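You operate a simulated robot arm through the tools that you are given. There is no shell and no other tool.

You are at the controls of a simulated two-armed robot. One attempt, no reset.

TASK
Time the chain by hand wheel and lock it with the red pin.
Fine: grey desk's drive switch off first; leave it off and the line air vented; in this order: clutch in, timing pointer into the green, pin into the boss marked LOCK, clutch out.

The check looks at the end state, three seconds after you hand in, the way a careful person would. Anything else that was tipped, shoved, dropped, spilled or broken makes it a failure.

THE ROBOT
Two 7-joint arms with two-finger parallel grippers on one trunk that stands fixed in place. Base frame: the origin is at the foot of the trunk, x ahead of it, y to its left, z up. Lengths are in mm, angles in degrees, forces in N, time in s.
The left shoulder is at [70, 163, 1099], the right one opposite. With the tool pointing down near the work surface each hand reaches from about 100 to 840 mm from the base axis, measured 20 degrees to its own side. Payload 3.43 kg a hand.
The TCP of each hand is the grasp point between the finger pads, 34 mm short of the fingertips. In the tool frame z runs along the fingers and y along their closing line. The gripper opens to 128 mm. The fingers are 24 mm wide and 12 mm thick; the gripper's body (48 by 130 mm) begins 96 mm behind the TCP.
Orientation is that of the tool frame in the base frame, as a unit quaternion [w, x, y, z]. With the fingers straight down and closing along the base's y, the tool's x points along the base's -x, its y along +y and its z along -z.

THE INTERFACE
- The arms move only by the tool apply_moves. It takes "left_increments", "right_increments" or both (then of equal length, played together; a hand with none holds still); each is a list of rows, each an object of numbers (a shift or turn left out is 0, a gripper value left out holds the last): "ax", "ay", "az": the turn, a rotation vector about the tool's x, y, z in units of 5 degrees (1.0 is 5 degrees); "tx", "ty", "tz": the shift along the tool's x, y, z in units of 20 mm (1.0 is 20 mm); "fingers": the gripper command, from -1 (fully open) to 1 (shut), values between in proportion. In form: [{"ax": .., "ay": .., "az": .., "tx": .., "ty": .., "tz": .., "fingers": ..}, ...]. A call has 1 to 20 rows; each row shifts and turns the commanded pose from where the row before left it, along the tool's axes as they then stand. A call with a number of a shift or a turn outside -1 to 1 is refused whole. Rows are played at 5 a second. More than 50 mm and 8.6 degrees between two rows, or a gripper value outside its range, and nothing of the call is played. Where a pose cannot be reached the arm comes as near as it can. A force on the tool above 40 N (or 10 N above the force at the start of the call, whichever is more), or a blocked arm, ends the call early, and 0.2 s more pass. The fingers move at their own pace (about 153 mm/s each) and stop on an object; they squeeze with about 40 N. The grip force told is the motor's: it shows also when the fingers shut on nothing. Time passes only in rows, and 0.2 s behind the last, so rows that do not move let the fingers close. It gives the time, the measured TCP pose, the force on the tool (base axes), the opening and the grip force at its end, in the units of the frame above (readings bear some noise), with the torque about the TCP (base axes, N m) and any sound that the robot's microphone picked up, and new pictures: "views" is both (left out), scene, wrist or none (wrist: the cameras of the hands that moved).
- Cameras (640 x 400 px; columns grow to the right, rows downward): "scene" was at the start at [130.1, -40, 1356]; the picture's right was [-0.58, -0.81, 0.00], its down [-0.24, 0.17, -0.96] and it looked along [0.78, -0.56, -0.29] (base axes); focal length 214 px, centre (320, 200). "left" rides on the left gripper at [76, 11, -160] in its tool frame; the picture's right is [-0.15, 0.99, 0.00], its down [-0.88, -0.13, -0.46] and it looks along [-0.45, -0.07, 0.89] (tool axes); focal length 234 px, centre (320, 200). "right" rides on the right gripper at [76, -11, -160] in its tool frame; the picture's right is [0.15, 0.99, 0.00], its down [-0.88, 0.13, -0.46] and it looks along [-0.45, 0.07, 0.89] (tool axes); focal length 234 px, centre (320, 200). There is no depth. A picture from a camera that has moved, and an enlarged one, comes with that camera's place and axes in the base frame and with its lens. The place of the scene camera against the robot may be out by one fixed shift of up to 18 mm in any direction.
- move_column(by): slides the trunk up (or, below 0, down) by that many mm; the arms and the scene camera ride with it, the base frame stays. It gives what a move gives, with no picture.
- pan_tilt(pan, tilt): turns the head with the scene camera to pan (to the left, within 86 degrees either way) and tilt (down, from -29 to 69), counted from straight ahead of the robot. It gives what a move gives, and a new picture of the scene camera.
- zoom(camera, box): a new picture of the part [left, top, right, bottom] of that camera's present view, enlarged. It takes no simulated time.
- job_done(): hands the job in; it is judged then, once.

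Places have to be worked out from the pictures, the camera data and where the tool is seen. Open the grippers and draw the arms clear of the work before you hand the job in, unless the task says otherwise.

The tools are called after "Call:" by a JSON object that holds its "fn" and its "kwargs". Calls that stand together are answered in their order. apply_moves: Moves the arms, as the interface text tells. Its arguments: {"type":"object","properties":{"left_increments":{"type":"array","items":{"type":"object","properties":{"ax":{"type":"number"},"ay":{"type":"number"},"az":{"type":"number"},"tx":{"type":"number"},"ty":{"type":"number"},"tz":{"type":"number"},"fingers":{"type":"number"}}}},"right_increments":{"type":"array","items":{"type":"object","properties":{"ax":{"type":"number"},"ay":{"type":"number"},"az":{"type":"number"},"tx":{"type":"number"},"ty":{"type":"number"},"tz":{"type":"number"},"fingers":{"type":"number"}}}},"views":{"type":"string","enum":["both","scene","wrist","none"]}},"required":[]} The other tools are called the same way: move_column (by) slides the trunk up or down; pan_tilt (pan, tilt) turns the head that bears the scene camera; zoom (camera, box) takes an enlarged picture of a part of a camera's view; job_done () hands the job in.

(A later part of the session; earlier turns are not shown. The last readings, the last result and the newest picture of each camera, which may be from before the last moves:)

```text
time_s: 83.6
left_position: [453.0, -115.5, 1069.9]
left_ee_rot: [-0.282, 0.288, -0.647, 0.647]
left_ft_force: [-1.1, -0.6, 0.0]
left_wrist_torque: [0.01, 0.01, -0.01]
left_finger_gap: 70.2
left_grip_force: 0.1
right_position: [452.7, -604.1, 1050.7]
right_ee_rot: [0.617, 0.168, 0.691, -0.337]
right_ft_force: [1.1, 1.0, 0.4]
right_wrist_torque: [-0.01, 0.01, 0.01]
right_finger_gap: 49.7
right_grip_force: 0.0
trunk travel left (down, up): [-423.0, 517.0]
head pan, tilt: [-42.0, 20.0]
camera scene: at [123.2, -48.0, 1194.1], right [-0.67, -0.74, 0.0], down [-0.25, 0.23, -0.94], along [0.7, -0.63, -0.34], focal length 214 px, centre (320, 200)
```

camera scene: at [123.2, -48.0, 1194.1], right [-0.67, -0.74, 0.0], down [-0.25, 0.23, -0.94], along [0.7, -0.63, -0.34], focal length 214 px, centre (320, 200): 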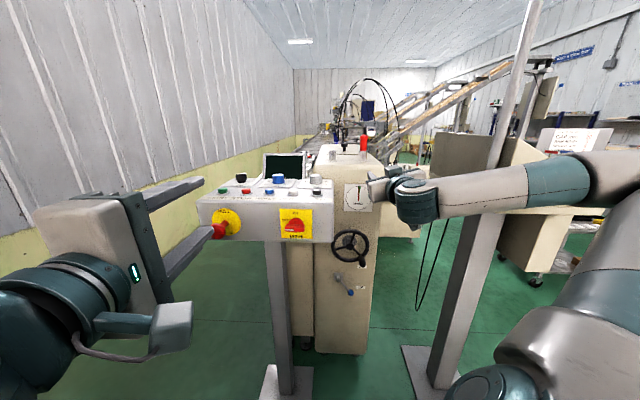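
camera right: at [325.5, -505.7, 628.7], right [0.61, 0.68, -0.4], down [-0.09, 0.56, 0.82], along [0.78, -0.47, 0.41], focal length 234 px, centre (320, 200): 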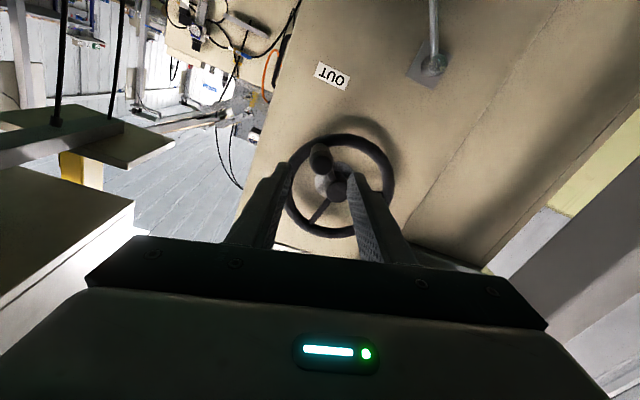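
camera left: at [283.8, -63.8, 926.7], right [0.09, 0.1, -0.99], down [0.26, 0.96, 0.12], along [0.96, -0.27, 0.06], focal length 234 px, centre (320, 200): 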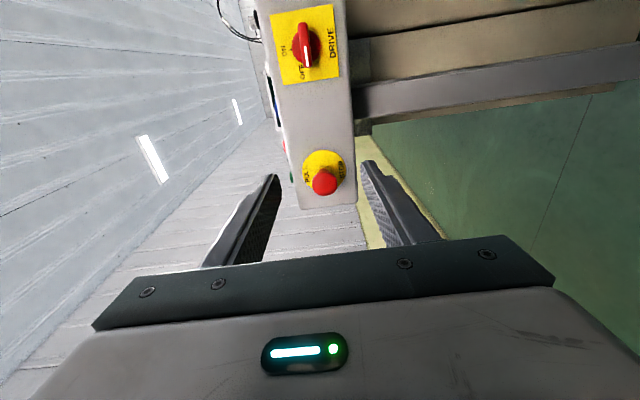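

Clear now. I'll roll the right hand upright (y horizontal), raise it 80 mm and pitch it 45° down for a top view of the bosses and pin.

Call:
{"fn": "apply_moves", "kwargs": {"right_increments": [{"az": 1}, {"az": 1}, {"az": 1}, {"tx": -1}, {"tx": -1}, {"tx": -1}, {"tx": -1}, {"ay": 1}, {"ay": 1}, {"ay": 1}, {"ay": 1}, {"ay": 1}, {"ay": 1}, {"ay": 1}, {"ay": 1}, {"ay": 1, "fingers": -0.2}]}}

Call:
{"fn": "zoom", "kwargs": {"camera": "right", "box": [200, 60, 440, 210]}}

Call:
{"fn": "zoom", "kwargs": {"camera": "scene", "box": [300, 120, 400, 190]}}

```text
time_s: 87.0
left_position: [453.1, -115.1, 1070.8]
left_ee_rot: [-0.283, 0.288, -0.646, 0.648]
left_ft_force: [0.3, -0.4, -0.2]
left_wrist_torque: [0.03, -0.03, -0.03]
left_finger_gap: 70.4
left_grip_force: 0.3
right_position: [454.1, -606.4, 1131.3]
right_ee_rot: [0.351, 0.334, 0.864, -0.135]
right_ft_force: [0.3, 0.0, -0.3]
right_wrist_torque: [0.0, -0.01, 0.0]
right_finger_gap: 76.7
right_grip_force: 0.2
trunk travel left (down, up): [-423.0, 517.0]
head pan, tilt: [-42.0, 20.0]
camera scene: at [123.6, -48.0, 1194.0], right [-0.67, -0.74, 0.0], down [-0.25, 0.23, -0.94], along [0.7, -0.63, -0.34], focal length 214 px, centre (320, 200)
camera right: at [322.7, -503.0, 1193.4], right [0.59, 0.8, -0.1], down [0.32, -0.11, 0.94], along [0.74, -0.58, -0.32], focal length 234 px, centre (320, 200)
```

scene: 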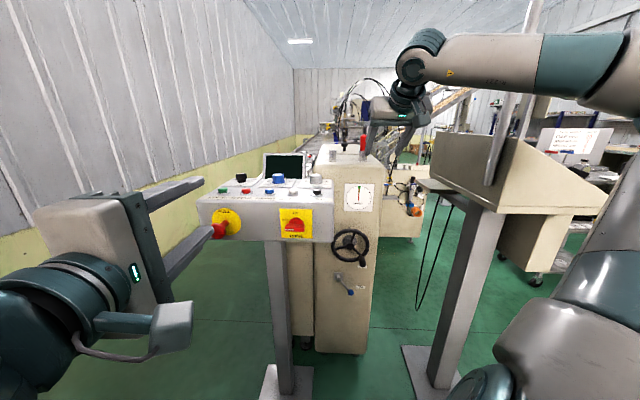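
right: 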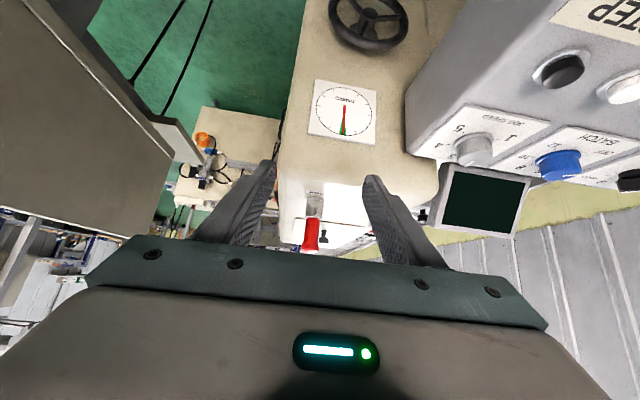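

```text
2.67 times, centred on (320, 135) of right
camera zoom: at [322.7, -503.0, 1193.4], right [0.59, 0.8, -0.1], down [0.32, -0.11, 0.94], along [0.74, -0.58, -0.32], focal length 624 px, centre (320, 373)
```

zoom: 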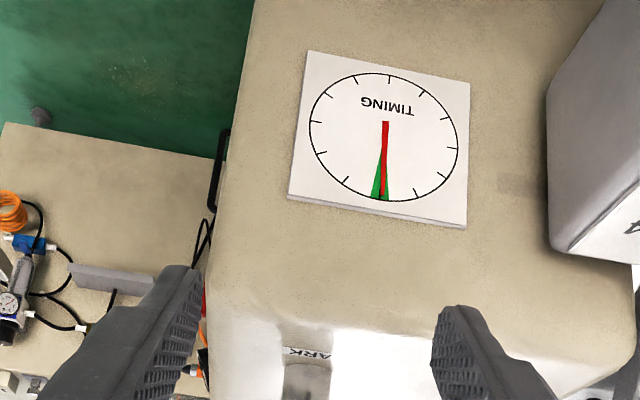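

```text
5.71 times, centred on (350, 155) of scene
camera zoom: at [123.6, -48.0, 1194.0], right [-0.67, -0.74, 0.0], down [-0.25, 0.23, -0.94], along [0.7, -0.63, -0.34], focal length 1226 px, centre (149, 457)
```

zoom: 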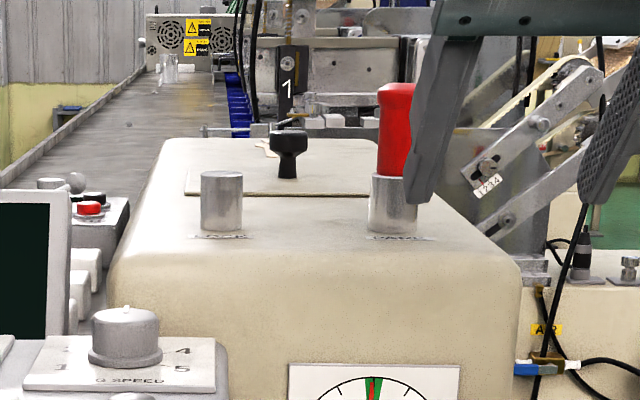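

I'll zoom on the bosses and pin in the right camera.

Call:
{"fn": "zoom", "kwargs": {"camera": "right", "box": [270, 165, 390, 265]}}

```text
4.00 times, centred on (330, 215) of right
camera zoom: at [322.7, -503.0, 1193.4], right [0.59, 0.8, -0.1], down [0.32, -0.11, 0.94], along [0.74, -0.58, -0.32], focal length 937 px, centre (280, 140)
```

zoom: 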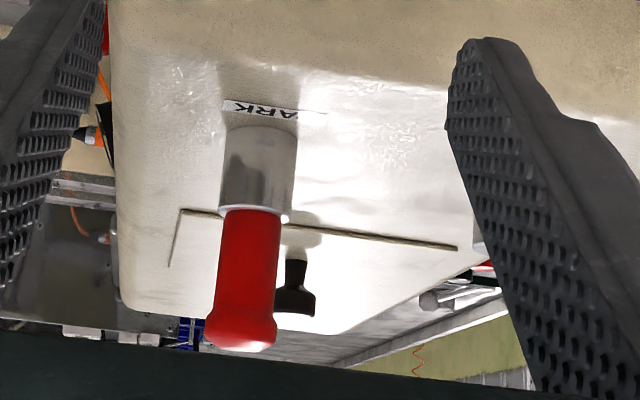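

PARK boss top is near (F 1003, L 135, z 1085), pin handle up to z≈1141; LOCK boss near (F 1003, L 15). I'll raise the trunk 200 mm for reach and a better top view, then lower the hand.

Call:
{"fn": "move_column", "kwargs": {"by": 200}}

Call:
{"fn": "apply_moves", "kwargs": {"right_increments": [{"ay": -1}, {"ay": -1}, {"ay": -1}, {"tx": 0.87, "tz": 0.5}, {"tx": 0.87, "tz": 0.5}, {"tx": 0.87, "tz": 0.5}, {"tx": 0.87, "tz": 0.5}]}}

Call:
{"fn": "zoom", "kwargs": {"camera": "scene", "box": [290, 170, 390, 250]}}

Call:
{"fn": "zoom", "kwargs": {"camera": "right", "box": [220, 60, 420, 185]}}

```text
time_s: 89.2
left_position: [452.7, -115.0, 1270.8]
left_ee_rot: [-0.284, 0.288, -0.646, 0.647]
left_ft_force: [0.6, -0.3, -0.2]
left_wrist_torque: [0.0, 0.01, -0.03]
left_finger_gap: 70.6
left_grip_force: 0.1
right_position: [453.3, -606.6, 1330.7]
right_ee_rot: [0.352, 0.334, 0.864, -0.135]
right_ft_force: [-0.7, -0.5, -0.4]
right_wrist_torque: [0.02, -0.04, 0.0]
right_finger_gap: 76.9
right_grip_force: 0.0
trunk travel left (down, up): [-623.0, 317.0]
head pan, tilt: [-42.0, 20.0]
```

```text
time_s: 90.8
left_position: [453.5, -115.1, 1271.4]
left_ee_rot: [-0.282, 0.287, -0.647, 0.648]
left_ft_force: [-0.3, 1.4, -1.3]
left_wrist_torque: [-0.01, -0.01, -0.01]
left_finger_gap: 70.5
left_grip_force: 0.1
right_position: [454.5, -605.8, 1250.7]
right_ee_rot: [0.462, 0.313, 0.811, -0.177]
right_ft_force: [0.3, -0.1, 0.2]
right_wrist_torque: [0.0, -0.03, 0.02]
right_finger_gap: 76.8
right_grip_force: 0.1
trunk travel left (down, up): [-623.0, 317.0]
head pan, tilt: [-42.0, 20.0]
camera scene: at [123.6, -48.7, 1394.0], right [-0.67, -0.74, 0.0], down [-0.25, 0.23, -0.94], along [0.7, -0.63, -0.34], focal length 214 px, centre (320, 200)
camera right: at [314.6, -495.9, 1267.4], right [0.61, 0.78, -0.12], down [0.13, 0.06, 0.99], along [0.78, -0.62, -0.07], focal length 234 px, centre (320, 200)
```

scene: 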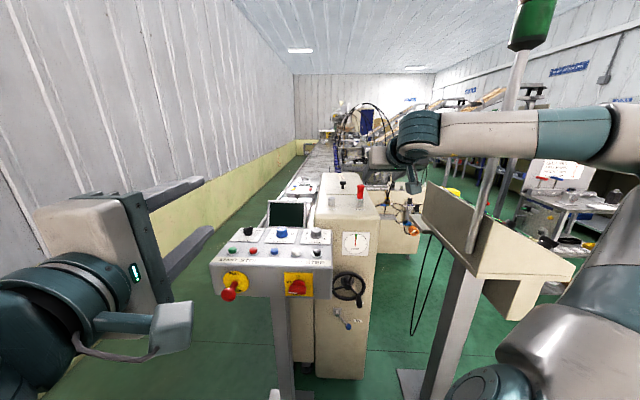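
right: 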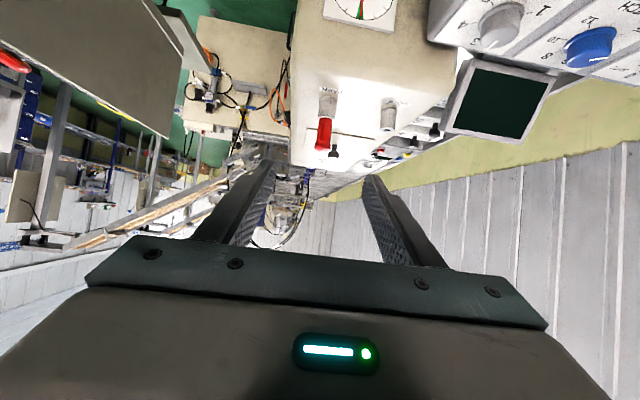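

```text
5.00 times, centred on (340, 210) of scene
camera zoom: at [123.6, -48.7, 1394.0], right [-0.67, -0.74, 0.0], down [-0.25, 0.23, -0.94], along [0.7, -0.63, -0.34], focal length 1072 px, centre (220, 150)
```

zoom: 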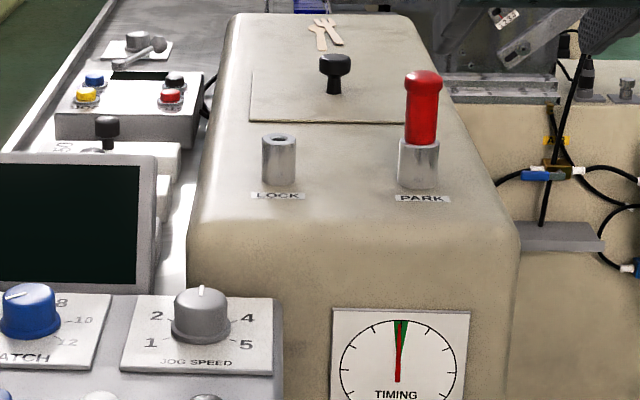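

```text
3.20 times, centred on (320, 122) of right
camera zoom: at [314.6, -495.9, 1267.4], right [0.61, 0.78, -0.12], down [0.13, 0.06, 0.99], along [0.78, -0.62, -0.07], focal length 749 px, centre (320, 448)
```

zoom: 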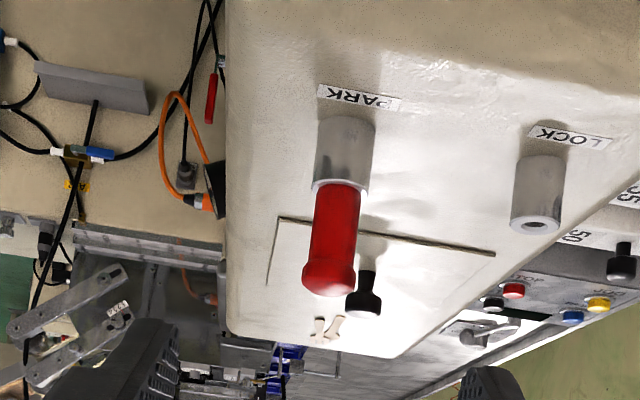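

Excellent view: LOCK boss has its hole at about (F 992, L 17, z 1089); pin/PARK at about (F 987, L 135.5), handle z 1088–1144. I'll approach along the tool axis, stopping 60 mm short.

Call:
{"fn": "apply_moves", "kwargs": {"right_increments": [{"tz": 1, "ty": 0.27, "tx": -0.2}, {"tz": 1, "ty": 0.27, "tx": -0.2}, {"tz": 1}, {"tz": 1}, {"tz": 1}, {"tz": 1}, {"tz": 1}, {"tz": 1}, {"tz": 1}, {"tz": 1}, {"tz": 1}]}}

Call:
{"fn": "zoom", "kwargs": {"camera": "right", "box": [220, 60, 420, 185]}}

Call:
{"fn": "zoom", "kwargs": {"camera": "scene", "box": [290, 170, 390, 250]}}

```text
time_s: 93.2
left_position: [452.8, -115.8, 1269.5]
left_ee_rot: [0.283, -0.287, 0.647, -0.647]
left_ft_force: [-0.3, -0.2, 0.6]
left_wrist_torque: [-0.01, -0.02, -0.02]
left_finger_gap: 70.5
left_grip_force: 0.1
right_position: [604.8, -725.9, 1144.6]
right_ee_rot: [0.462, 0.312, 0.811, -0.177]
right_ft_force: [0.4, -0.2, -0.2]
right_wrist_torque: [0.02, -0.01, 0.01]
right_finger_gap: 76.9
right_grip_force: 0.0
trunk travel left (down, up): [-623.0, 317.0]
head pan, tilt: [-42.0, 20.0]
camera scene: at [124.2, -48.4, 1393.9], right [-0.67, -0.74, 0.0], down [-0.26, 0.23, -0.94], along [0.7, -0.63, -0.34], focal length 214 px, centre (320, 200)
camera right: at [466.3, -616.8, 1162.0], right [0.61, 0.78, -0.12], down [0.13, 0.06, 0.99], along [0.78, -0.62, -0.07], focal length 234 px, centre (320, 200)
```

scene: 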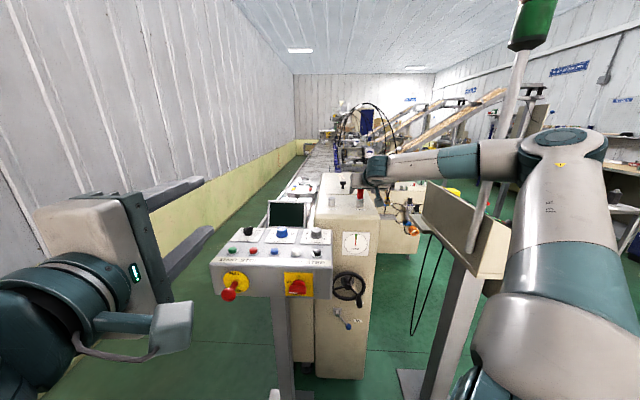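
right: 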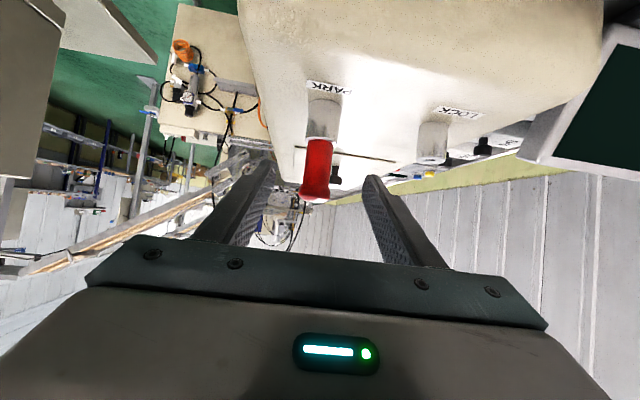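

```text
3.20 times, centred on (320, 122) of right
camera zoom: at [466.3, -616.8, 1162.0], right [0.61, 0.78, -0.12], down [0.13, 0.06, 0.99], along [0.78, -0.62, -0.07], focal length 749 px, centre (320, 448)
```

zoom: 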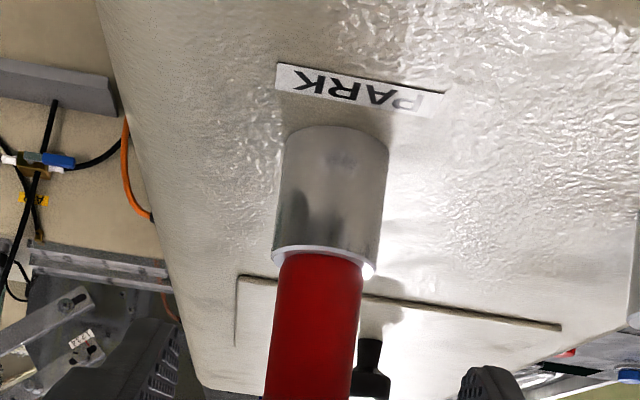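

```text
5.00 times, centred on (340, 210) of scene
camera zoom: at [124.2, -48.4, 1393.9], right [-0.67, -0.74, 0.0], down [-0.26, 0.23, -0.94], along [0.7, -0.63, -0.34], focal length 1072 px, centre (220, 150)
```

zoom: 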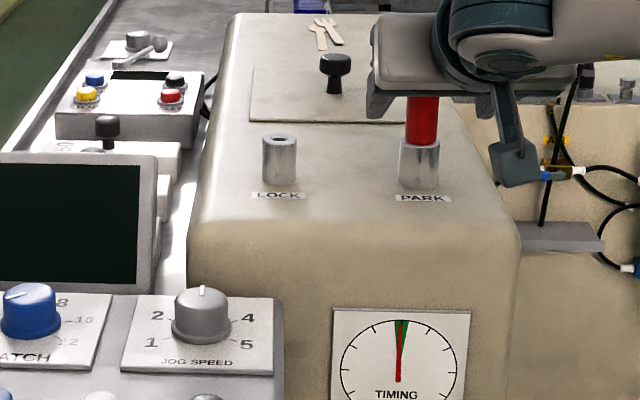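

Pin is centred between the fingers. I'll advance 60 mm so the pads straddle the red handle just above the boss, then close.

Call:
{"fn": "apply_moves", "kwargs": {"right_increments": [{"tz": 1, "ty": -0.08, "tx": -0.1}, {"tz": 1, "tx": -0.07}, {"tz": 1}], "views": "both"}}

Call:
{"fn": "zoom", "kwargs": {"camera": "right", "box": [220, 60, 420, 185]}}

Call:
{"fn": "zoom", "kwargs": {"camera": "scene", "box": [310, 160, 390, 220]}}

```text
time_s: 94.0
left_position: [453.9, -114.8, 1270.4]
left_ee_rot: [-0.283, 0.288, -0.647, 0.647]
left_ft_force: [0.4, -0.3, 0.4]
left_wrist_torque: [-0.01, -0.01, 0.02]
left_finger_gap: 70.3
left_grip_force: 0.1
right_position: [642.8, -763.6, 1119.2]
right_ee_rot: [0.462, 0.312, 0.811, -0.177]
right_ft_force: [0.5, -0.5, -0.3]
right_wrist_torque: [0.0, -0.03, 0.02]
right_finger_gap: 76.8
right_grip_force: 0.1
trunk travel left (down, up): [-623.0, 317.0]
head pan, tilt: [-42.0, 20.0]
camera scene: at [124.0, -48.2, 1394.0], right [-0.67, -0.74, 0.0], down [-0.25, 0.23, -0.94], along [0.7, -0.63, -0.34], focal length 214 px, centre (320, 200)
camera right: at [504.4, -653.9, 1135.3], right [0.61, 0.78, -0.12], down [0.13, 0.06, 0.99], along [0.78, -0.62, -0.07], focal length 234 px, centre (320, 200)
```

scene: 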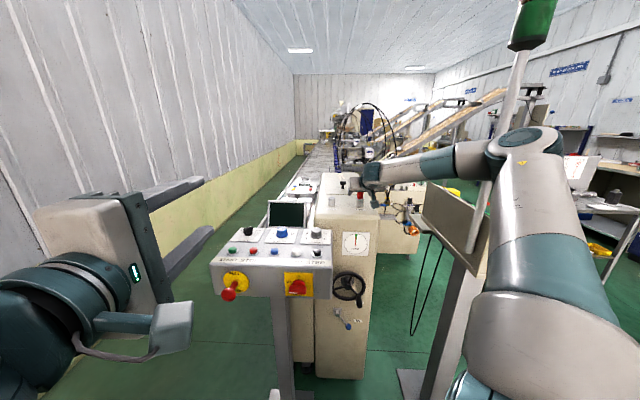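
right: 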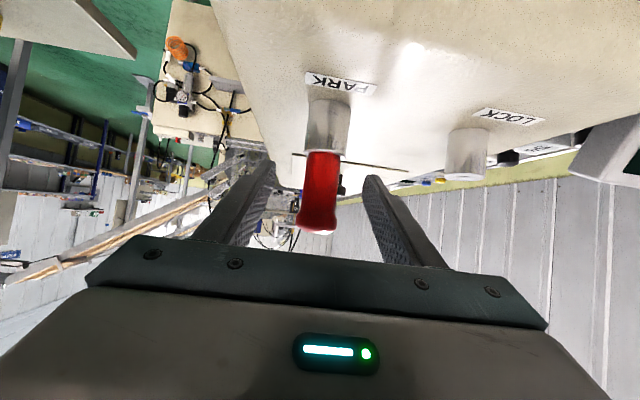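

```text
3.20 times, centred on (320, 122) of right
camera zoom: at [504.4, -653.9, 1135.3], right [0.61, 0.78, -0.12], down [0.13, 0.06, 0.99], along [0.78, -0.62, -0.07], focal length 749 px, centre (320, 448)
```

zoom: 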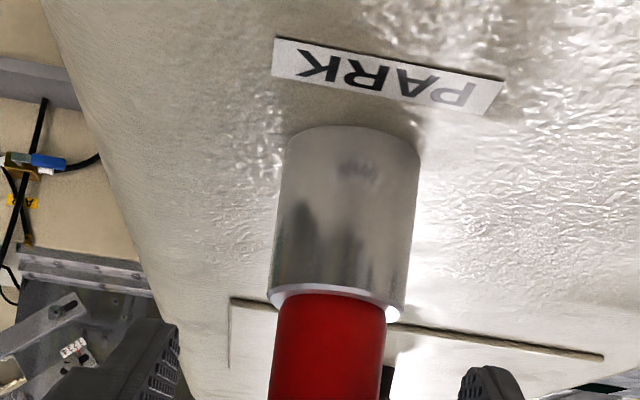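

```text
6.67 times, centred on (350, 190) of scene
camera zoom: at [124.0, -48.2, 1394.0], right [-0.67, -0.74, 0.0], down [-0.25, 0.23, -0.94], along [0.7, -0.63, -0.34], focal length 1430 px, centre (120, 267)
```

zoom: 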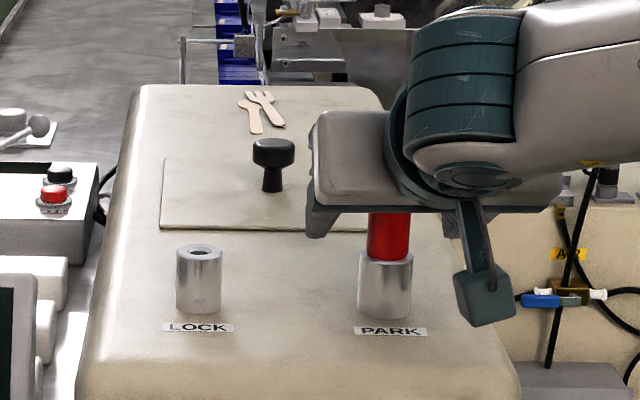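

The pads straddle the red handle (pin at about F 984 vs TCP 988). Closing the gripper.

Call:
{"fn": "apply_moves", "kwargs": {"right_increments": [{"fingers": 0.4}, {"fingers": 1}, {}, {}], "views": "both"}}

Call:
{"fn": "zoom", "kwargs": {"camera": "right", "box": [220, 80, 420, 260]}}

```text
time_s: 95.0
left_position: [452.3, -116.2, 1271.3]
left_ee_rot: [-0.283, 0.287, -0.647, 0.648]
left_ft_force: [0.1, 0.2, 0.1]
left_wrist_torque: [-0.02, 0.0, 0.01]
left_finger_gap: 70.5
left_grip_force: 0.1
right_position: [642.6, -762.5, 1118.9]
right_ee_rot: [0.463, 0.312, 0.811, -0.177]
right_ft_force: [0.7, -0.6, 1.4]
right_wrist_torque: [-0.04, -0.01, 0.03]
right_finger_gap: 25.1
right_grip_force: 40.1
trunk travel left (down, up): [-623.0, 317.0]
head pan, tilt: [-42.0, 20.0]
camera scene: at [123.2, -47.9, 1394.1], right [-0.67, -0.74, 0.0], down [-0.25, 0.23, -0.94], along [0.7, -0.63, -0.34], focal length 214 px, centre (320, 200)
camera right: at [503.7, -653.4, 1136.0], right [0.61, 0.78, -0.12], down [0.13, 0.06, 0.99], along [0.78, -0.62, -0.07], focal length 234 px, centre (320, 200)
```

scene: 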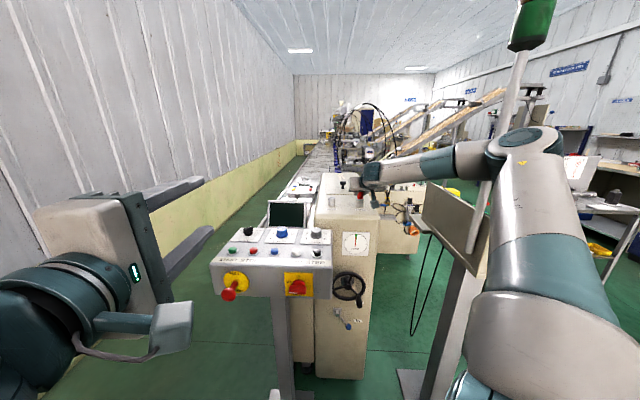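
right: 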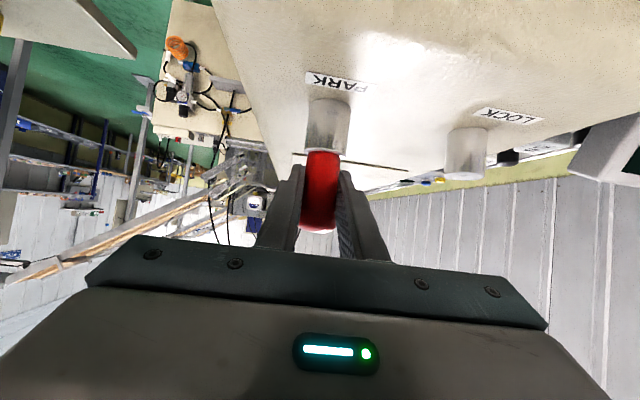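

```text
2.22 times, centred on (320, 170) of right
camera zoom: at [503.7, -653.4, 1136.0], right [0.61, 0.78, -0.12], down [0.13, 0.06, 0.99], along [0.78, -0.62, -0.07], focal length 520 px, centre (320, 267)
```

zoom: 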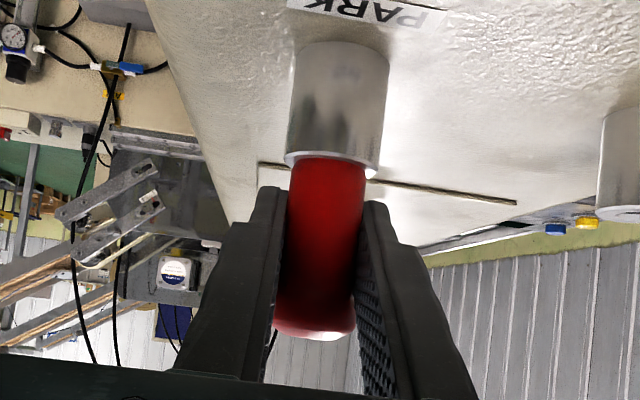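

Pin gripped firmly (25.1 mm). I'll lift it straight up 100 mm, watching the force.

Call:
{"fn": "apply_moves", "kwargs": {"right_increments": [{"tx": -0.43, "tz": -0.2555}, {"tx": -0.43, "tz": -0.2555}, {"tx": -0.86, "tz": -0.511}, {"tx": -0.86, "tz": -0.511}, {"tx": -0.86, "tz": -0.511}, {"tx": -0.86, "tz": -0.511}]}}

Call:
{"fn": "zoom", "kwargs": {"camera": "right", "box": [220, 60, 420, 240]}}

Call:
{"fn": "zoom", "kwargs": {"camera": "scene", "box": [310, 160, 390, 220]}}

```text
time_s: 96.4
left_position: [452.2, -112.6, 1271.0]
left_ee_rot: [-0.283, 0.289, -0.646, 0.647]
left_ft_force: [-0.3, 0.1, 0.1]
left_wrist_torque: [0.01, 0.0, 0.02]
left_finger_gap: 70.3
left_grip_force: 0.0
right_position: [642.1, -762.2, 1220.4]
right_ee_rot: [0.462, 0.313, 0.811, -0.177]
right_ft_force: [0.2, -0.6, -0.4]
right_wrist_torque: [-0.02, 0.04, -0.04]
right_finger_gap: 25.3
right_grip_force: 39.8
trunk travel left (down, up): [-623.0, 317.0]
head pan, tilt: [-42.0, 20.0]
camera scene: at [123.0, -47.4, 1394.1], right [-0.67, -0.74, 0.0], down [-0.25, 0.23, -0.94], along [0.7, -0.63, -0.34], focal length 214 px, centre (320, 200)
camera right: at [503.0, -652.8, 1236.7], right [0.61, 0.78, -0.12], down [0.13, 0.06, 0.99], along [0.78, -0.62, -0.07], focal length 234 px, centre (320, 200)
```

scene: 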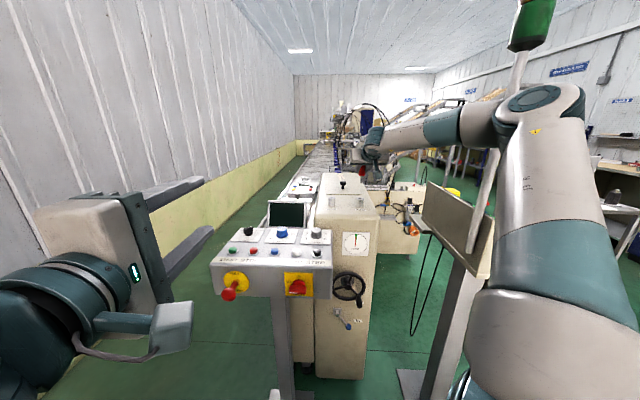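
right: 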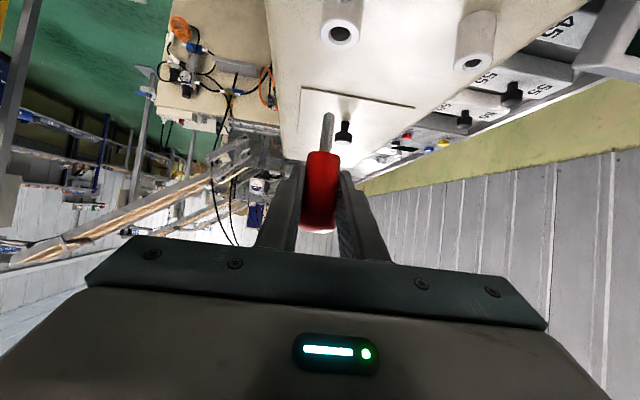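

```text
2.22 times, centred on (320, 150) of right
camera zoom: at [503.0, -652.8, 1236.7], right [0.61, 0.78, -0.12], down [0.13, 0.06, 0.99], along [0.78, -0.62, -0.07], focal length 520 px, centre (320, 311)
```

zoom: 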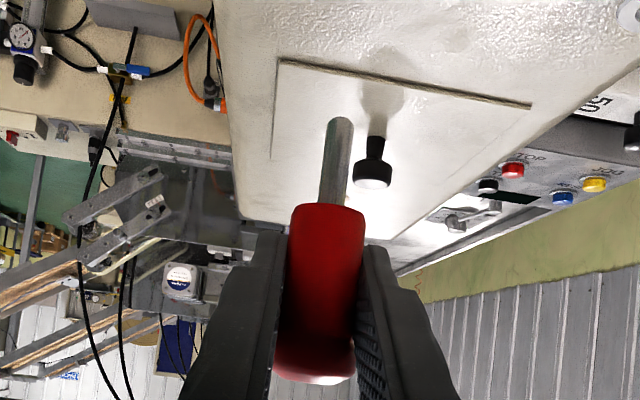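

```text
6.67 times, centred on (350, 190) of scene
camera zoom: at [123.0, -47.4, 1394.1], right [-0.67, -0.74, 0.0], down [-0.25, 0.23, -0.94], along [0.7, -0.63, -0.34], focal length 1430 px, centre (120, 267)
```

zoom: 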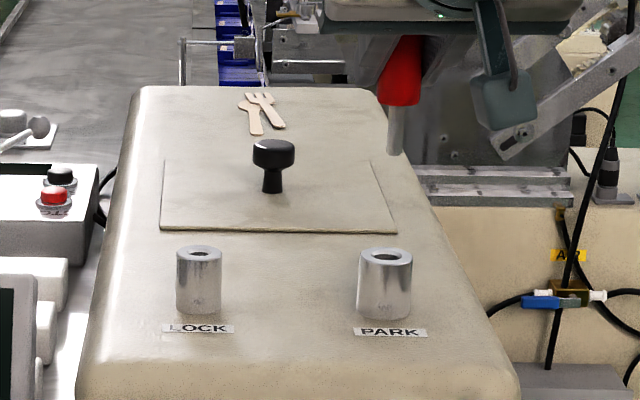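

Pin is out cleanly with about 45 mm of shaft. I'll zoom on both boss holes from the right camera to measure the offset.

Call:
{"fn": "zoom", "kwargs": {"camera": "right", "box": [310, 10, 500, 110]}}

Call:
{"fn": "zoom", "kwargs": {"camera": "scene", "box": [325, 180, 375, 215]}}

```text
3.37 times, centred on (405, 60) of right
camera zoom: at [503.0, -652.8, 1236.7], right [0.61, 0.78, -0.12], down [0.13, 0.06, 0.99], along [0.78, -0.62, -0.07], focal length 789 px, centre (34, 672)
```

zoom: 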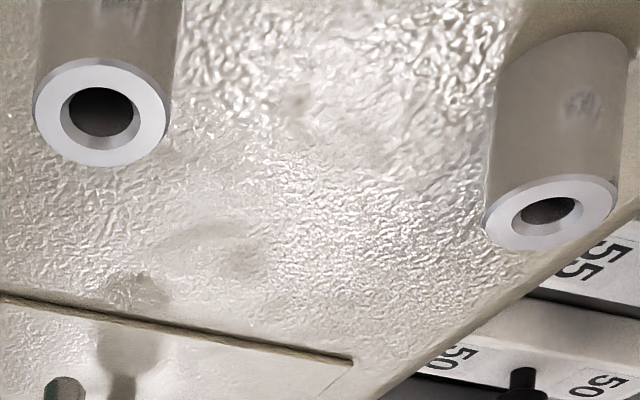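

```text
11.43 times, centred on (350, 198) of scene
camera zoom: at [123.0, -47.4, 1394.1], right [-0.67, -0.74, 0.0], down [-0.25, 0.23, -0.94], along [0.7, -0.63, -0.34], focal length 2451 px, centre (-23, 229)
```

zoom: 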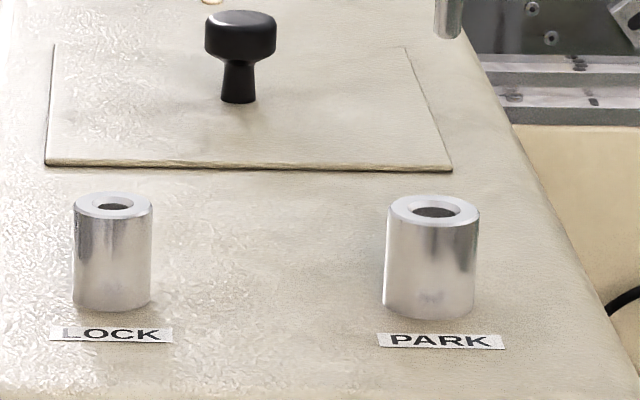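

Both cameras agree that LOCK is offset from PARK by about ΔF +5.4, ΔL −118.5 mm, with equal boss heights. I'll translate the pin that far at the lifted height.

Call:
{"fn": "apply_moves", "kwargs": {"right_increments": [{"ty": 1}, {"ty": 1}, {"ty": 1}, {"ty": 1}, {"ty": 1}, {"ty": 0.925, "tz": 0.232, "tx": -0.138}, {}]}}

Call:
{"fn": "zoom", "kwargs": {"camera": "right", "box": [240, 0, 420, 140]}}

Call:
{"fn": "zoom", "kwargs": {"camera": "scene", "box": [305, 155, 375, 215]}}

```text
time_s: 98.0
left_position: [451.6, -114.2, 1270.5]
left_ee_rot: [-0.283, 0.289, -0.646, 0.648]
left_ft_force: [-0.1, -0.2, 0.5]
left_wrist_torque: [0.0, -0.02, -0.01]
left_finger_gap: 70.1
left_grip_force: 0.1
right_position: [725.5, -678.7, 1219.0]
right_ee_rot: [0.462, 0.313, 0.811, -0.176]
right_ft_force: [0.5, 0.4, -0.5]
right_wrist_torque: [0.03, 0.0, 0.01]
right_finger_gap: 25.3
right_grip_force: 40.1
trunk travel left (down, up): [-623.0, 317.0]
head pan, tilt: [-42.0, 20.0]
camera scene: at [122.7, -48.6, 1394.1], right [-0.67, -0.74, 0.0], down [-0.25, 0.23, -0.94], along [0.7, -0.63, -0.34], focal length 214 px, centre (320, 200)
camera right: at [586.4, -569.7, 1235.6], right [0.61, 0.78, -0.12], down [0.13, 0.06, 0.99], along [0.78, -0.62, -0.07], focal length 234 px, centre (320, 200)
```

scene: 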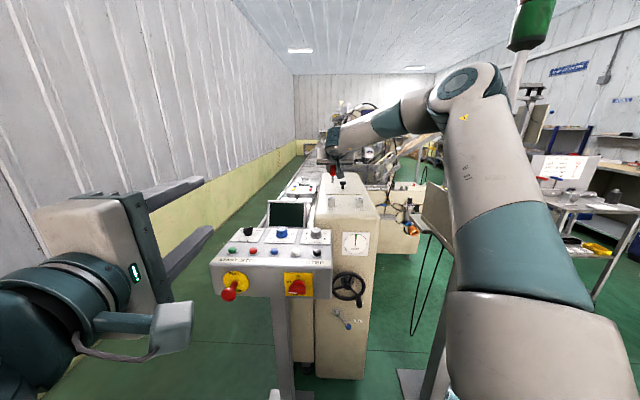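
right: 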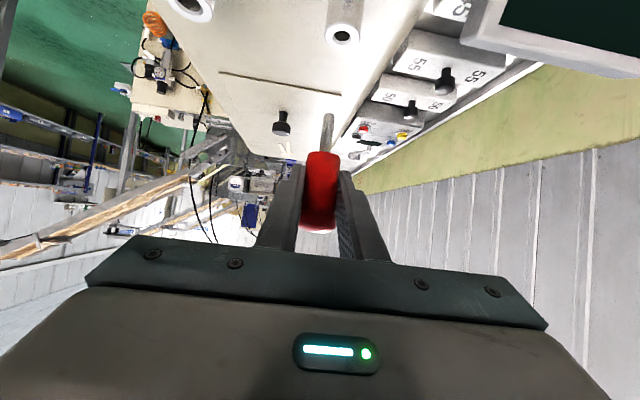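

```text
2.86 times, centred on (330, 70) of right
camera zoom: at [586.4, -569.7, 1235.6], right [0.61, 0.78, -0.12], down [0.13, 0.06, 0.99], along [0.78, -0.62, -0.07], focal length 669 px, centre (291, 571)
```

zoom: 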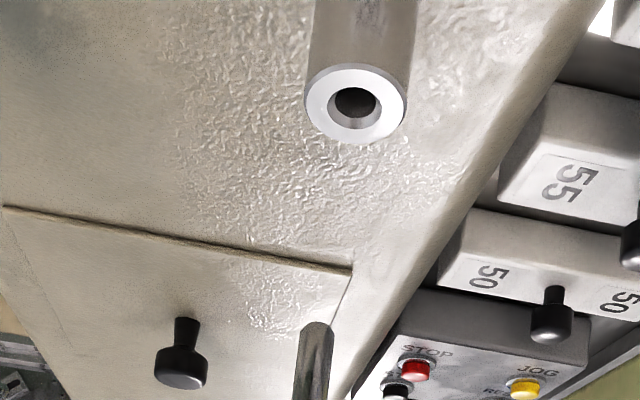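

```text
6.67 times, centred on (340, 185) of scene
camera zoom: at [122.7, -48.6, 1394.1], right [-0.67, -0.74, 0.0], down [-0.25, 0.23, -0.94], along [0.7, -0.63, -0.34], focal length 1430 px, centre (187, 300)
```

zoom: 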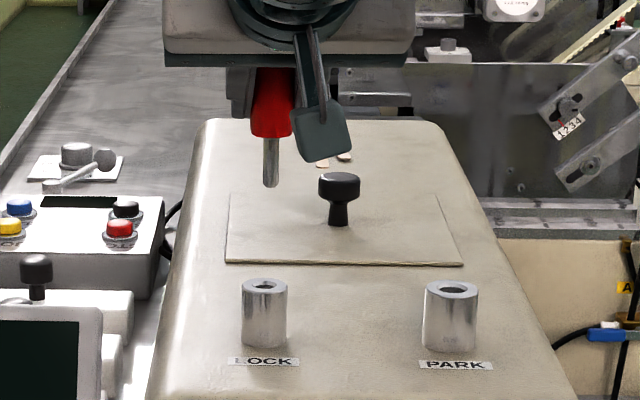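

TCP is over LOCK, but both cameras show the shaft about 3 mm right and a few mm short of the hole centre (PARK's bore was loose). I'll correct that and lower 55 mm to just above the boss for a close comparison.

Call:
{"fn": "apply_moves", "kwargs": {"right_increments": [{"ty": 0.15, "tz": 0.12, "tx": -0.07}, {"tx": 0.8, "tz": 0.475}, {"tx": 0.8, "tz": 0.475}, {"tx": 0.76, "tz": 0.452}, {}], "views": "both"}}

Call:
{"fn": "zoom", "kwargs": {"camera": "right", "box": [260, 60, 400, 180]}}

Call:
{"fn": "zoom", "kwargs": {"camera": "scene", "box": [315, 175, 365, 210]}}

```text
time_s: 99.2
left_position: [451.7, -114.7, 1271.1]
left_ee_rot: [-0.282, 0.288, -0.646, 0.648]
left_ft_force: [0.3, -0.1, -0.9]
left_wrist_torque: [0.0, 0.02, 0.01]
left_finger_gap: 70.3
left_grip_force: 0.1
right_position: [729.5, -679.1, 1163.6]
right_ee_rot: [0.462, 0.312, 0.811, -0.177]
right_ft_force: [0.7, 0.5, -0.2]
right_wrist_torque: [0.01, -0.02, 0.0]
right_finger_gap: 25.4
right_grip_force: 40.0
trunk travel left (down, up): [-623.0, 317.0]
head pan, tilt: [-42.0, 20.0]
camera scene: at [123.1, -47.9, 1394.1], right [-0.67, -0.74, 0.0], down [-0.25, 0.23, -0.94], along [0.7, -0.63, -0.34], focal length 214 px, centre (320, 200)
camera right: at [590.4, -569.4, 1179.9], right [0.61, 0.78, -0.12], down [0.13, 0.06, 0.99], along [0.78, -0.62, -0.07], focal length 234 px, centre (320, 200)
```

scene: 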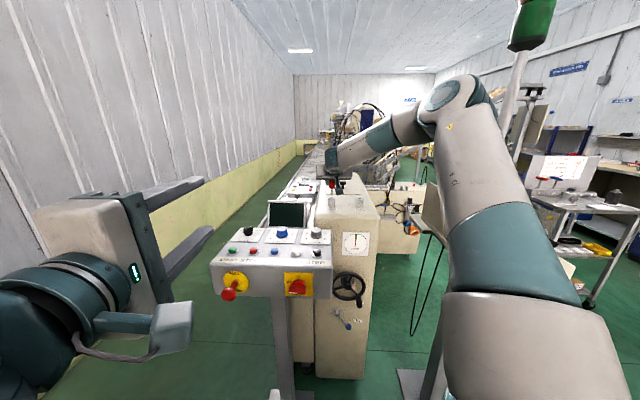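
right: 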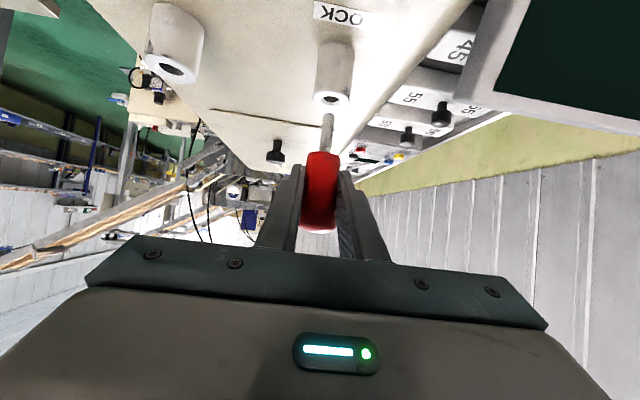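

```text
3.33 times, centred on (330, 120) of right
camera zoom: at [590.4, -569.4, 1179.9], right [0.61, 0.78, -0.12], down [0.13, 0.06, 0.99], along [0.78, -0.62, -0.07], focal length 781 px, centre (287, 467)
```

zoom: 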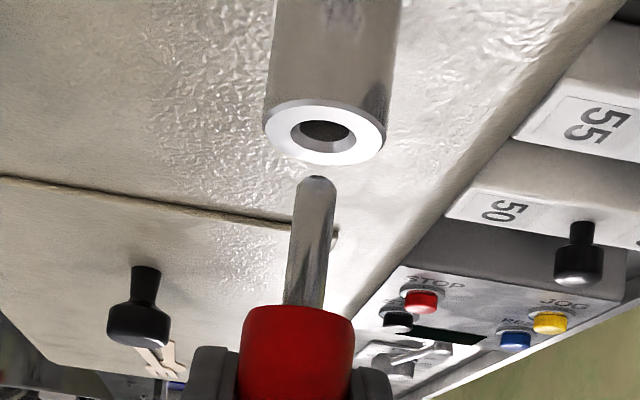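

```text
11.43 times, centred on (340, 192) of scene
camera zoom: at [123.1, -47.9, 1394.1], right [-0.67, -0.74, 0.0], down [-0.25, 0.23, -0.94], along [0.7, -0.63, -0.34], focal length 2451 px, centre (91, 286)
```

zoom: 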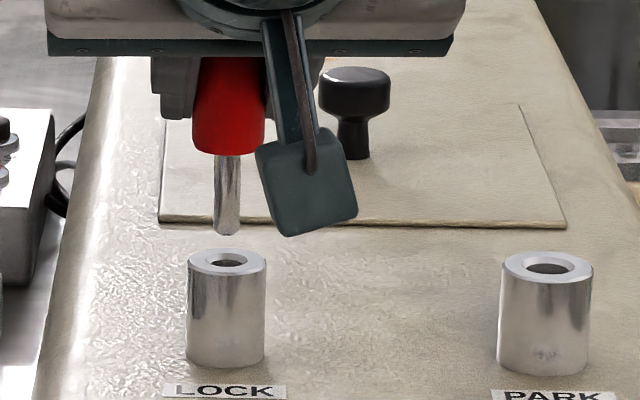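

The shaft is laterally aligned, but triangulating tip vs hole says it is still about 7 mm short in F. I'll move forward 6 mm and lower 9 mm so the tip hovers just above the bore.

Call:
{"fn": "apply_moves", "kwargs": {"right_increments": [{"tz": 0.258, "tx": -0.153}, {"tx": 0.387, "tz": 0.23}, {}], "views": "none"}}

Call:
{"fn": "zoom", "kwargs": {"camera": "right", "box": [280, 70, 380, 150]}}

Call:
{"fn": "zoom", "kwargs": {"camera": "scene", "box": [315, 175, 365, 210]}}

```text
time_s: 100.0
left_position: [452.1, -115.1, 1271.1]
left_ee_rot: [-0.283, 0.288, -0.646, 0.647]
left_ft_force: [0.8, -0.8, -0.6]
left_wrist_torque: [0.0, -0.03, 0.0]
left_finger_gap: 70.2
left_grip_force: 0.1
right_position: [733.9, -682.2, 1154.7]
right_ee_rot: [0.463, 0.313, 0.81, -0.178]
right_ft_force: [0.3, -0.4, -0.4]
right_wrist_torque: [0.01, -0.02, -0.02]
right_finger_gap: 25.3
right_grip_force: 40.3
trunk travel left (down, up): [-623.0, 317.0]
head pan, tilt: [-42.0, 20.0]
```

```text
5.00 times, centred on (330, 110) of right
camera zoom: at [595.5, -574.2, 1171.4], right [0.61, 0.78, -0.12], down [0.13, 0.06, 0.99], along [0.78, -0.62, -0.07], focal length 1171 px, centre (270, 650)
```

zoom: 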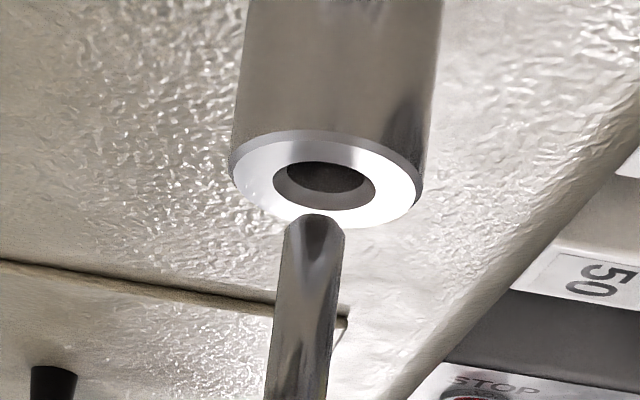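

```text
11.43 times, centred on (340, 192) of scene
camera zoom: at [123.4, -48.0, 1394.0], right [-0.67, -0.74, 0.0], down [-0.25, 0.23, -0.94], along [0.7, -0.63, -0.34], focal length 2451 px, centre (91, 286)
```

zoom: 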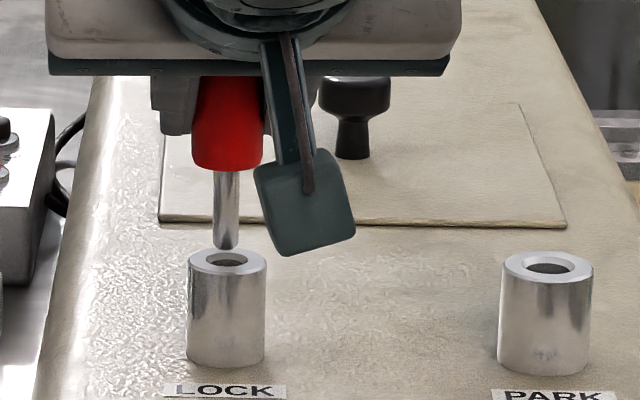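

The tip is now over the bore within about 1 mm in both views, with a chamfer and about 12–13 mm bore vs a 9 mm shaft. I'll lower 15 mm in small steps and check force.

Call:
{"fn": "apply_moves", "kwargs": {"right_increments": [{"tz": 0.03, "tx": -0.02, "ty": 0.01}, {"tx": 0.215, "tz": 0.128}, {"tx": 0.215, "tz": 0.128}, {"tx": 0.215, "tz": 0.128}, {}], "views": "none"}}

Call:
{"fn": "zoom", "kwargs": {"camera": "right", "box": [280, 70, 380, 150]}}

Call:
{"fn": "zoom", "kwargs": {"camera": "scene", "box": [315, 175, 365, 210]}}

```text
time_s: 101.2
left_position: [448.7, -110.9, 1273.3]
left_ee_rot: [-0.284, 0.287, -0.645, 0.649]
left_ft_force: [-0.2, 0.1, -0.2]
left_wrist_torque: [0.01, -0.02, 0.0]
left_finger_gap: 70.3
left_grip_force: 0.1
right_position: [733.3, -680.0, 1147.6]
right_ee_rot: [0.467, 0.312, 0.808, -0.179]
right_ft_force: [1.6, 0.0, 32.7]
right_wrist_torque: [-0.21, -0.37, 0.09]
right_finger_gap: 25.1
right_grip_force: 39.9
trunk travel left (down, up): [-623.0, 317.0]
head pan, tilt: [-42.0, 20.0]
```

```text
5.00 times, centred on (330, 110) of right
camera zoom: at [593.6, -570.5, 1163.2], right [0.61, 0.78, -0.12], down [0.12, 0.06, 0.99], along [0.78, -0.62, -0.06], focal length 1171 px, centre (270, 650)
```

zoom: 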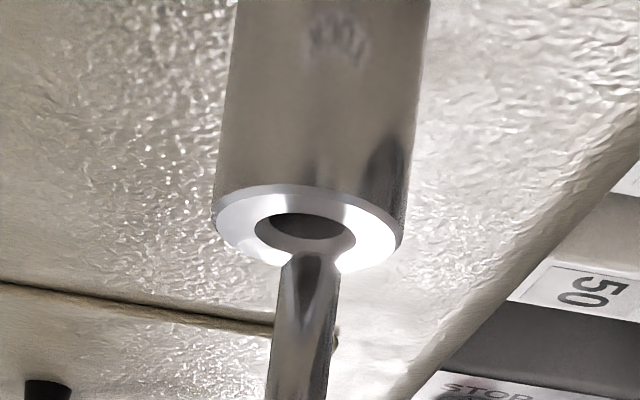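

```text
11.43 times, centred on (340, 192) of scene
camera zoom: at [119.1, -43.7, 1394.9], right [-0.67, -0.74, 0.0], down [-0.25, 0.23, -0.94], along [0.7, -0.63, -0.34], focal length 2451 px, centre (91, 286)
```

zoom: 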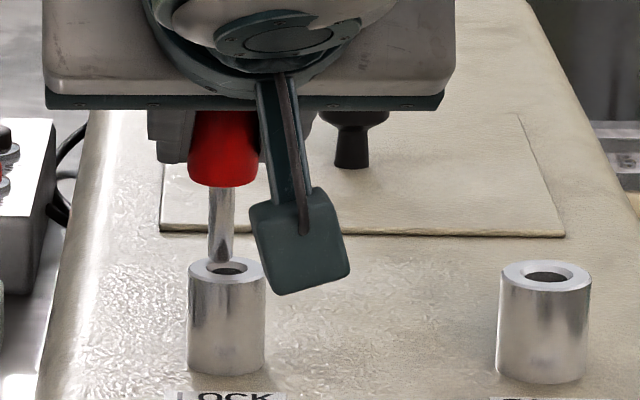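

Contact with 33 N at z 1147.6: the tip is resting on the far part of LOCK's rim, so my F estimate overshot. I'll lift 9 mm and re-measure.

Call:
{"fn": "apply_moves", "kwargs": {"right_increments": [{"tx": -0.43, "tz": -0.256}, {"tx": -0.36, "tz": -0.215}, {}, {}], "views": "none"}}

Call:
{"fn": "zoom", "kwargs": {"camera": "right", "box": [280, 70, 380, 150]}}

Call:
{"fn": "zoom", "kwargs": {"camera": "scene", "box": [315, 175, 365, 210]}}

```text
time_s: 102.2
left_position: [453.5, -116.1, 1268.6]
left_ee_rot: [-0.283, 0.287, -0.647, 0.648]
left_ft_force: [1.3, 0.1, -0.3]
left_wrist_torque: [-0.03, 0.01, -0.03]
left_finger_gap: 70.6
left_grip_force: 0.0
right_position: [734.5, -684.0, 1156.6]
right_ee_rot: [0.461, 0.313, 0.811, -0.177]
right_ft_force: [-0.4, -0.5, -1.1]
right_wrist_torque: [0.0, -0.02, 0.01]
right_finger_gap: 25.0
right_grip_force: 40.5
trunk travel left (down, up): [-623.0, 317.0]
head pan, tilt: [-42.0, 20.0]
```

```text
5.00 times, centred on (330, 110) of right
camera zoom: at [596.5, -574.6, 1174.6], right [0.61, 0.78, -0.12], down [0.13, 0.06, 0.99], along [0.78, -0.62, -0.07], focal length 1171 px, centre (270, 650)
```

zoom: 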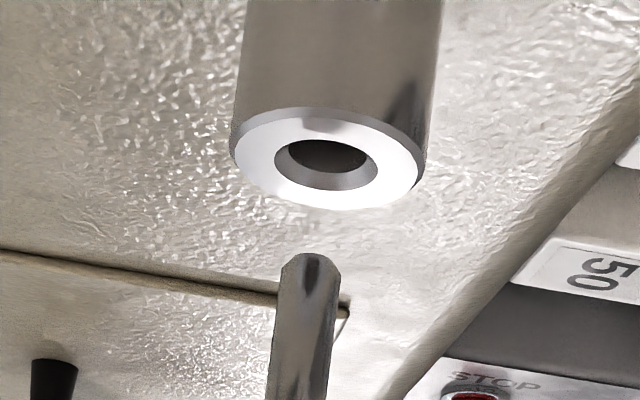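

```text
11.43 times, centred on (340, 192) of scene
camera zoom: at [123.7, -48.5, 1393.9], right [-0.67, -0.74, 0.0], down [-0.25, 0.23, -0.94], along [0.7, -0.63, -0.34], focal length 2451 px, centre (91, 286)
```

zoom: 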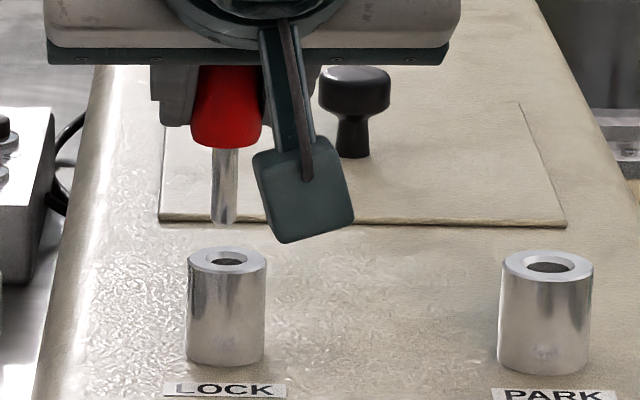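

The pin slid up about 6 mm in the grip, and the contact view shows the tip was about 9 mm too far in F. I'll move back 9 mm and check again before lowering.

Call:
{"fn": "apply_moves", "kwargs": {"right_increments": [{"tz": -0.387, "tx": 0.23, "ty": -0.025}, {"tx": 0.172, "tz": 0.102}, {}], "views": "none"}}

Call:
{"fn": "zoom", "kwargs": {"camera": "right", "box": [280, 70, 380, 150]}}

Call:
{"fn": "zoom", "kwargs": {"camera": "scene", "box": [315, 175, 365, 210]}}

```text
time_s: 103.0
left_position: [452.4, -114.4, 1269.8]
left_ee_rot: [-0.282, 0.288, -0.647, 0.647]
left_ft_force: [-0.2, -0.1, 0.5]
left_wrist_torque: [-0.03, 0.01, 0.03]
left_finger_gap: 70.7
left_grip_force: 0.2
right_position: [726.7, -677.1, 1155.2]
right_ee_rot: [0.462, 0.313, 0.811, -0.177]
right_ft_force: [0.7, -0.1, -0.6]
right_wrist_torque: [0.0, 0.03, 0.01]
right_finger_gap: 25.0
right_grip_force: 40.6
trunk travel left (down, up): [-623.0, 317.0]
head pan, tilt: [-42.0, 20.0]
```

```text
5.00 times, centred on (330, 110) of right
camera zoom: at [589.1, -567.7, 1172.0], right [0.61, 0.78, -0.12], down [0.13, 0.06, 0.99], along [0.78, -0.62, -0.07], focal length 1171 px, centre (270, 650)
```

zoom: 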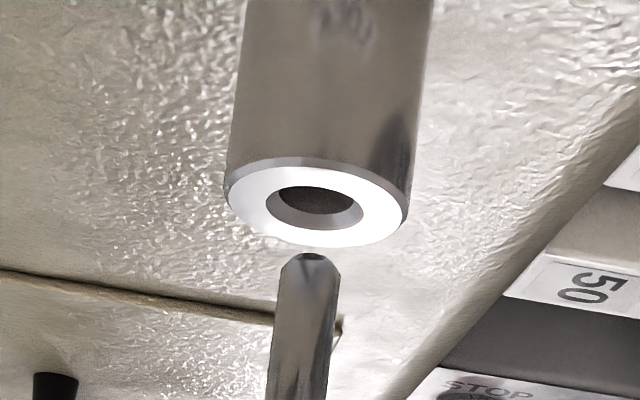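

```text
11.43 times, centred on (340, 192) of scene
camera zoom: at [123.2, -47.9, 1394.1], right [-0.67, -0.74, 0.0], down [-0.25, 0.23, -0.94], along [0.7, -0.63, -0.34], focal length 2451 px, centre (91, 286)
```

zoom: 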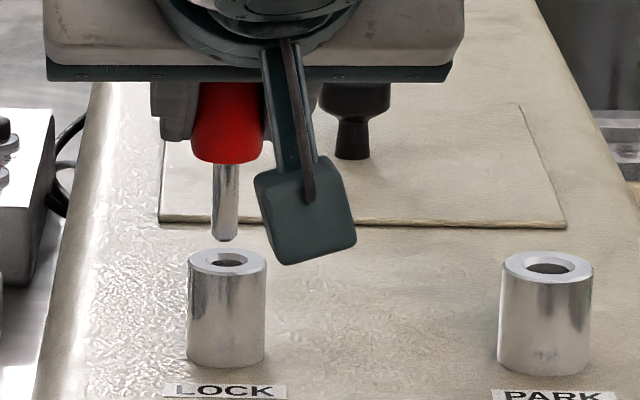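

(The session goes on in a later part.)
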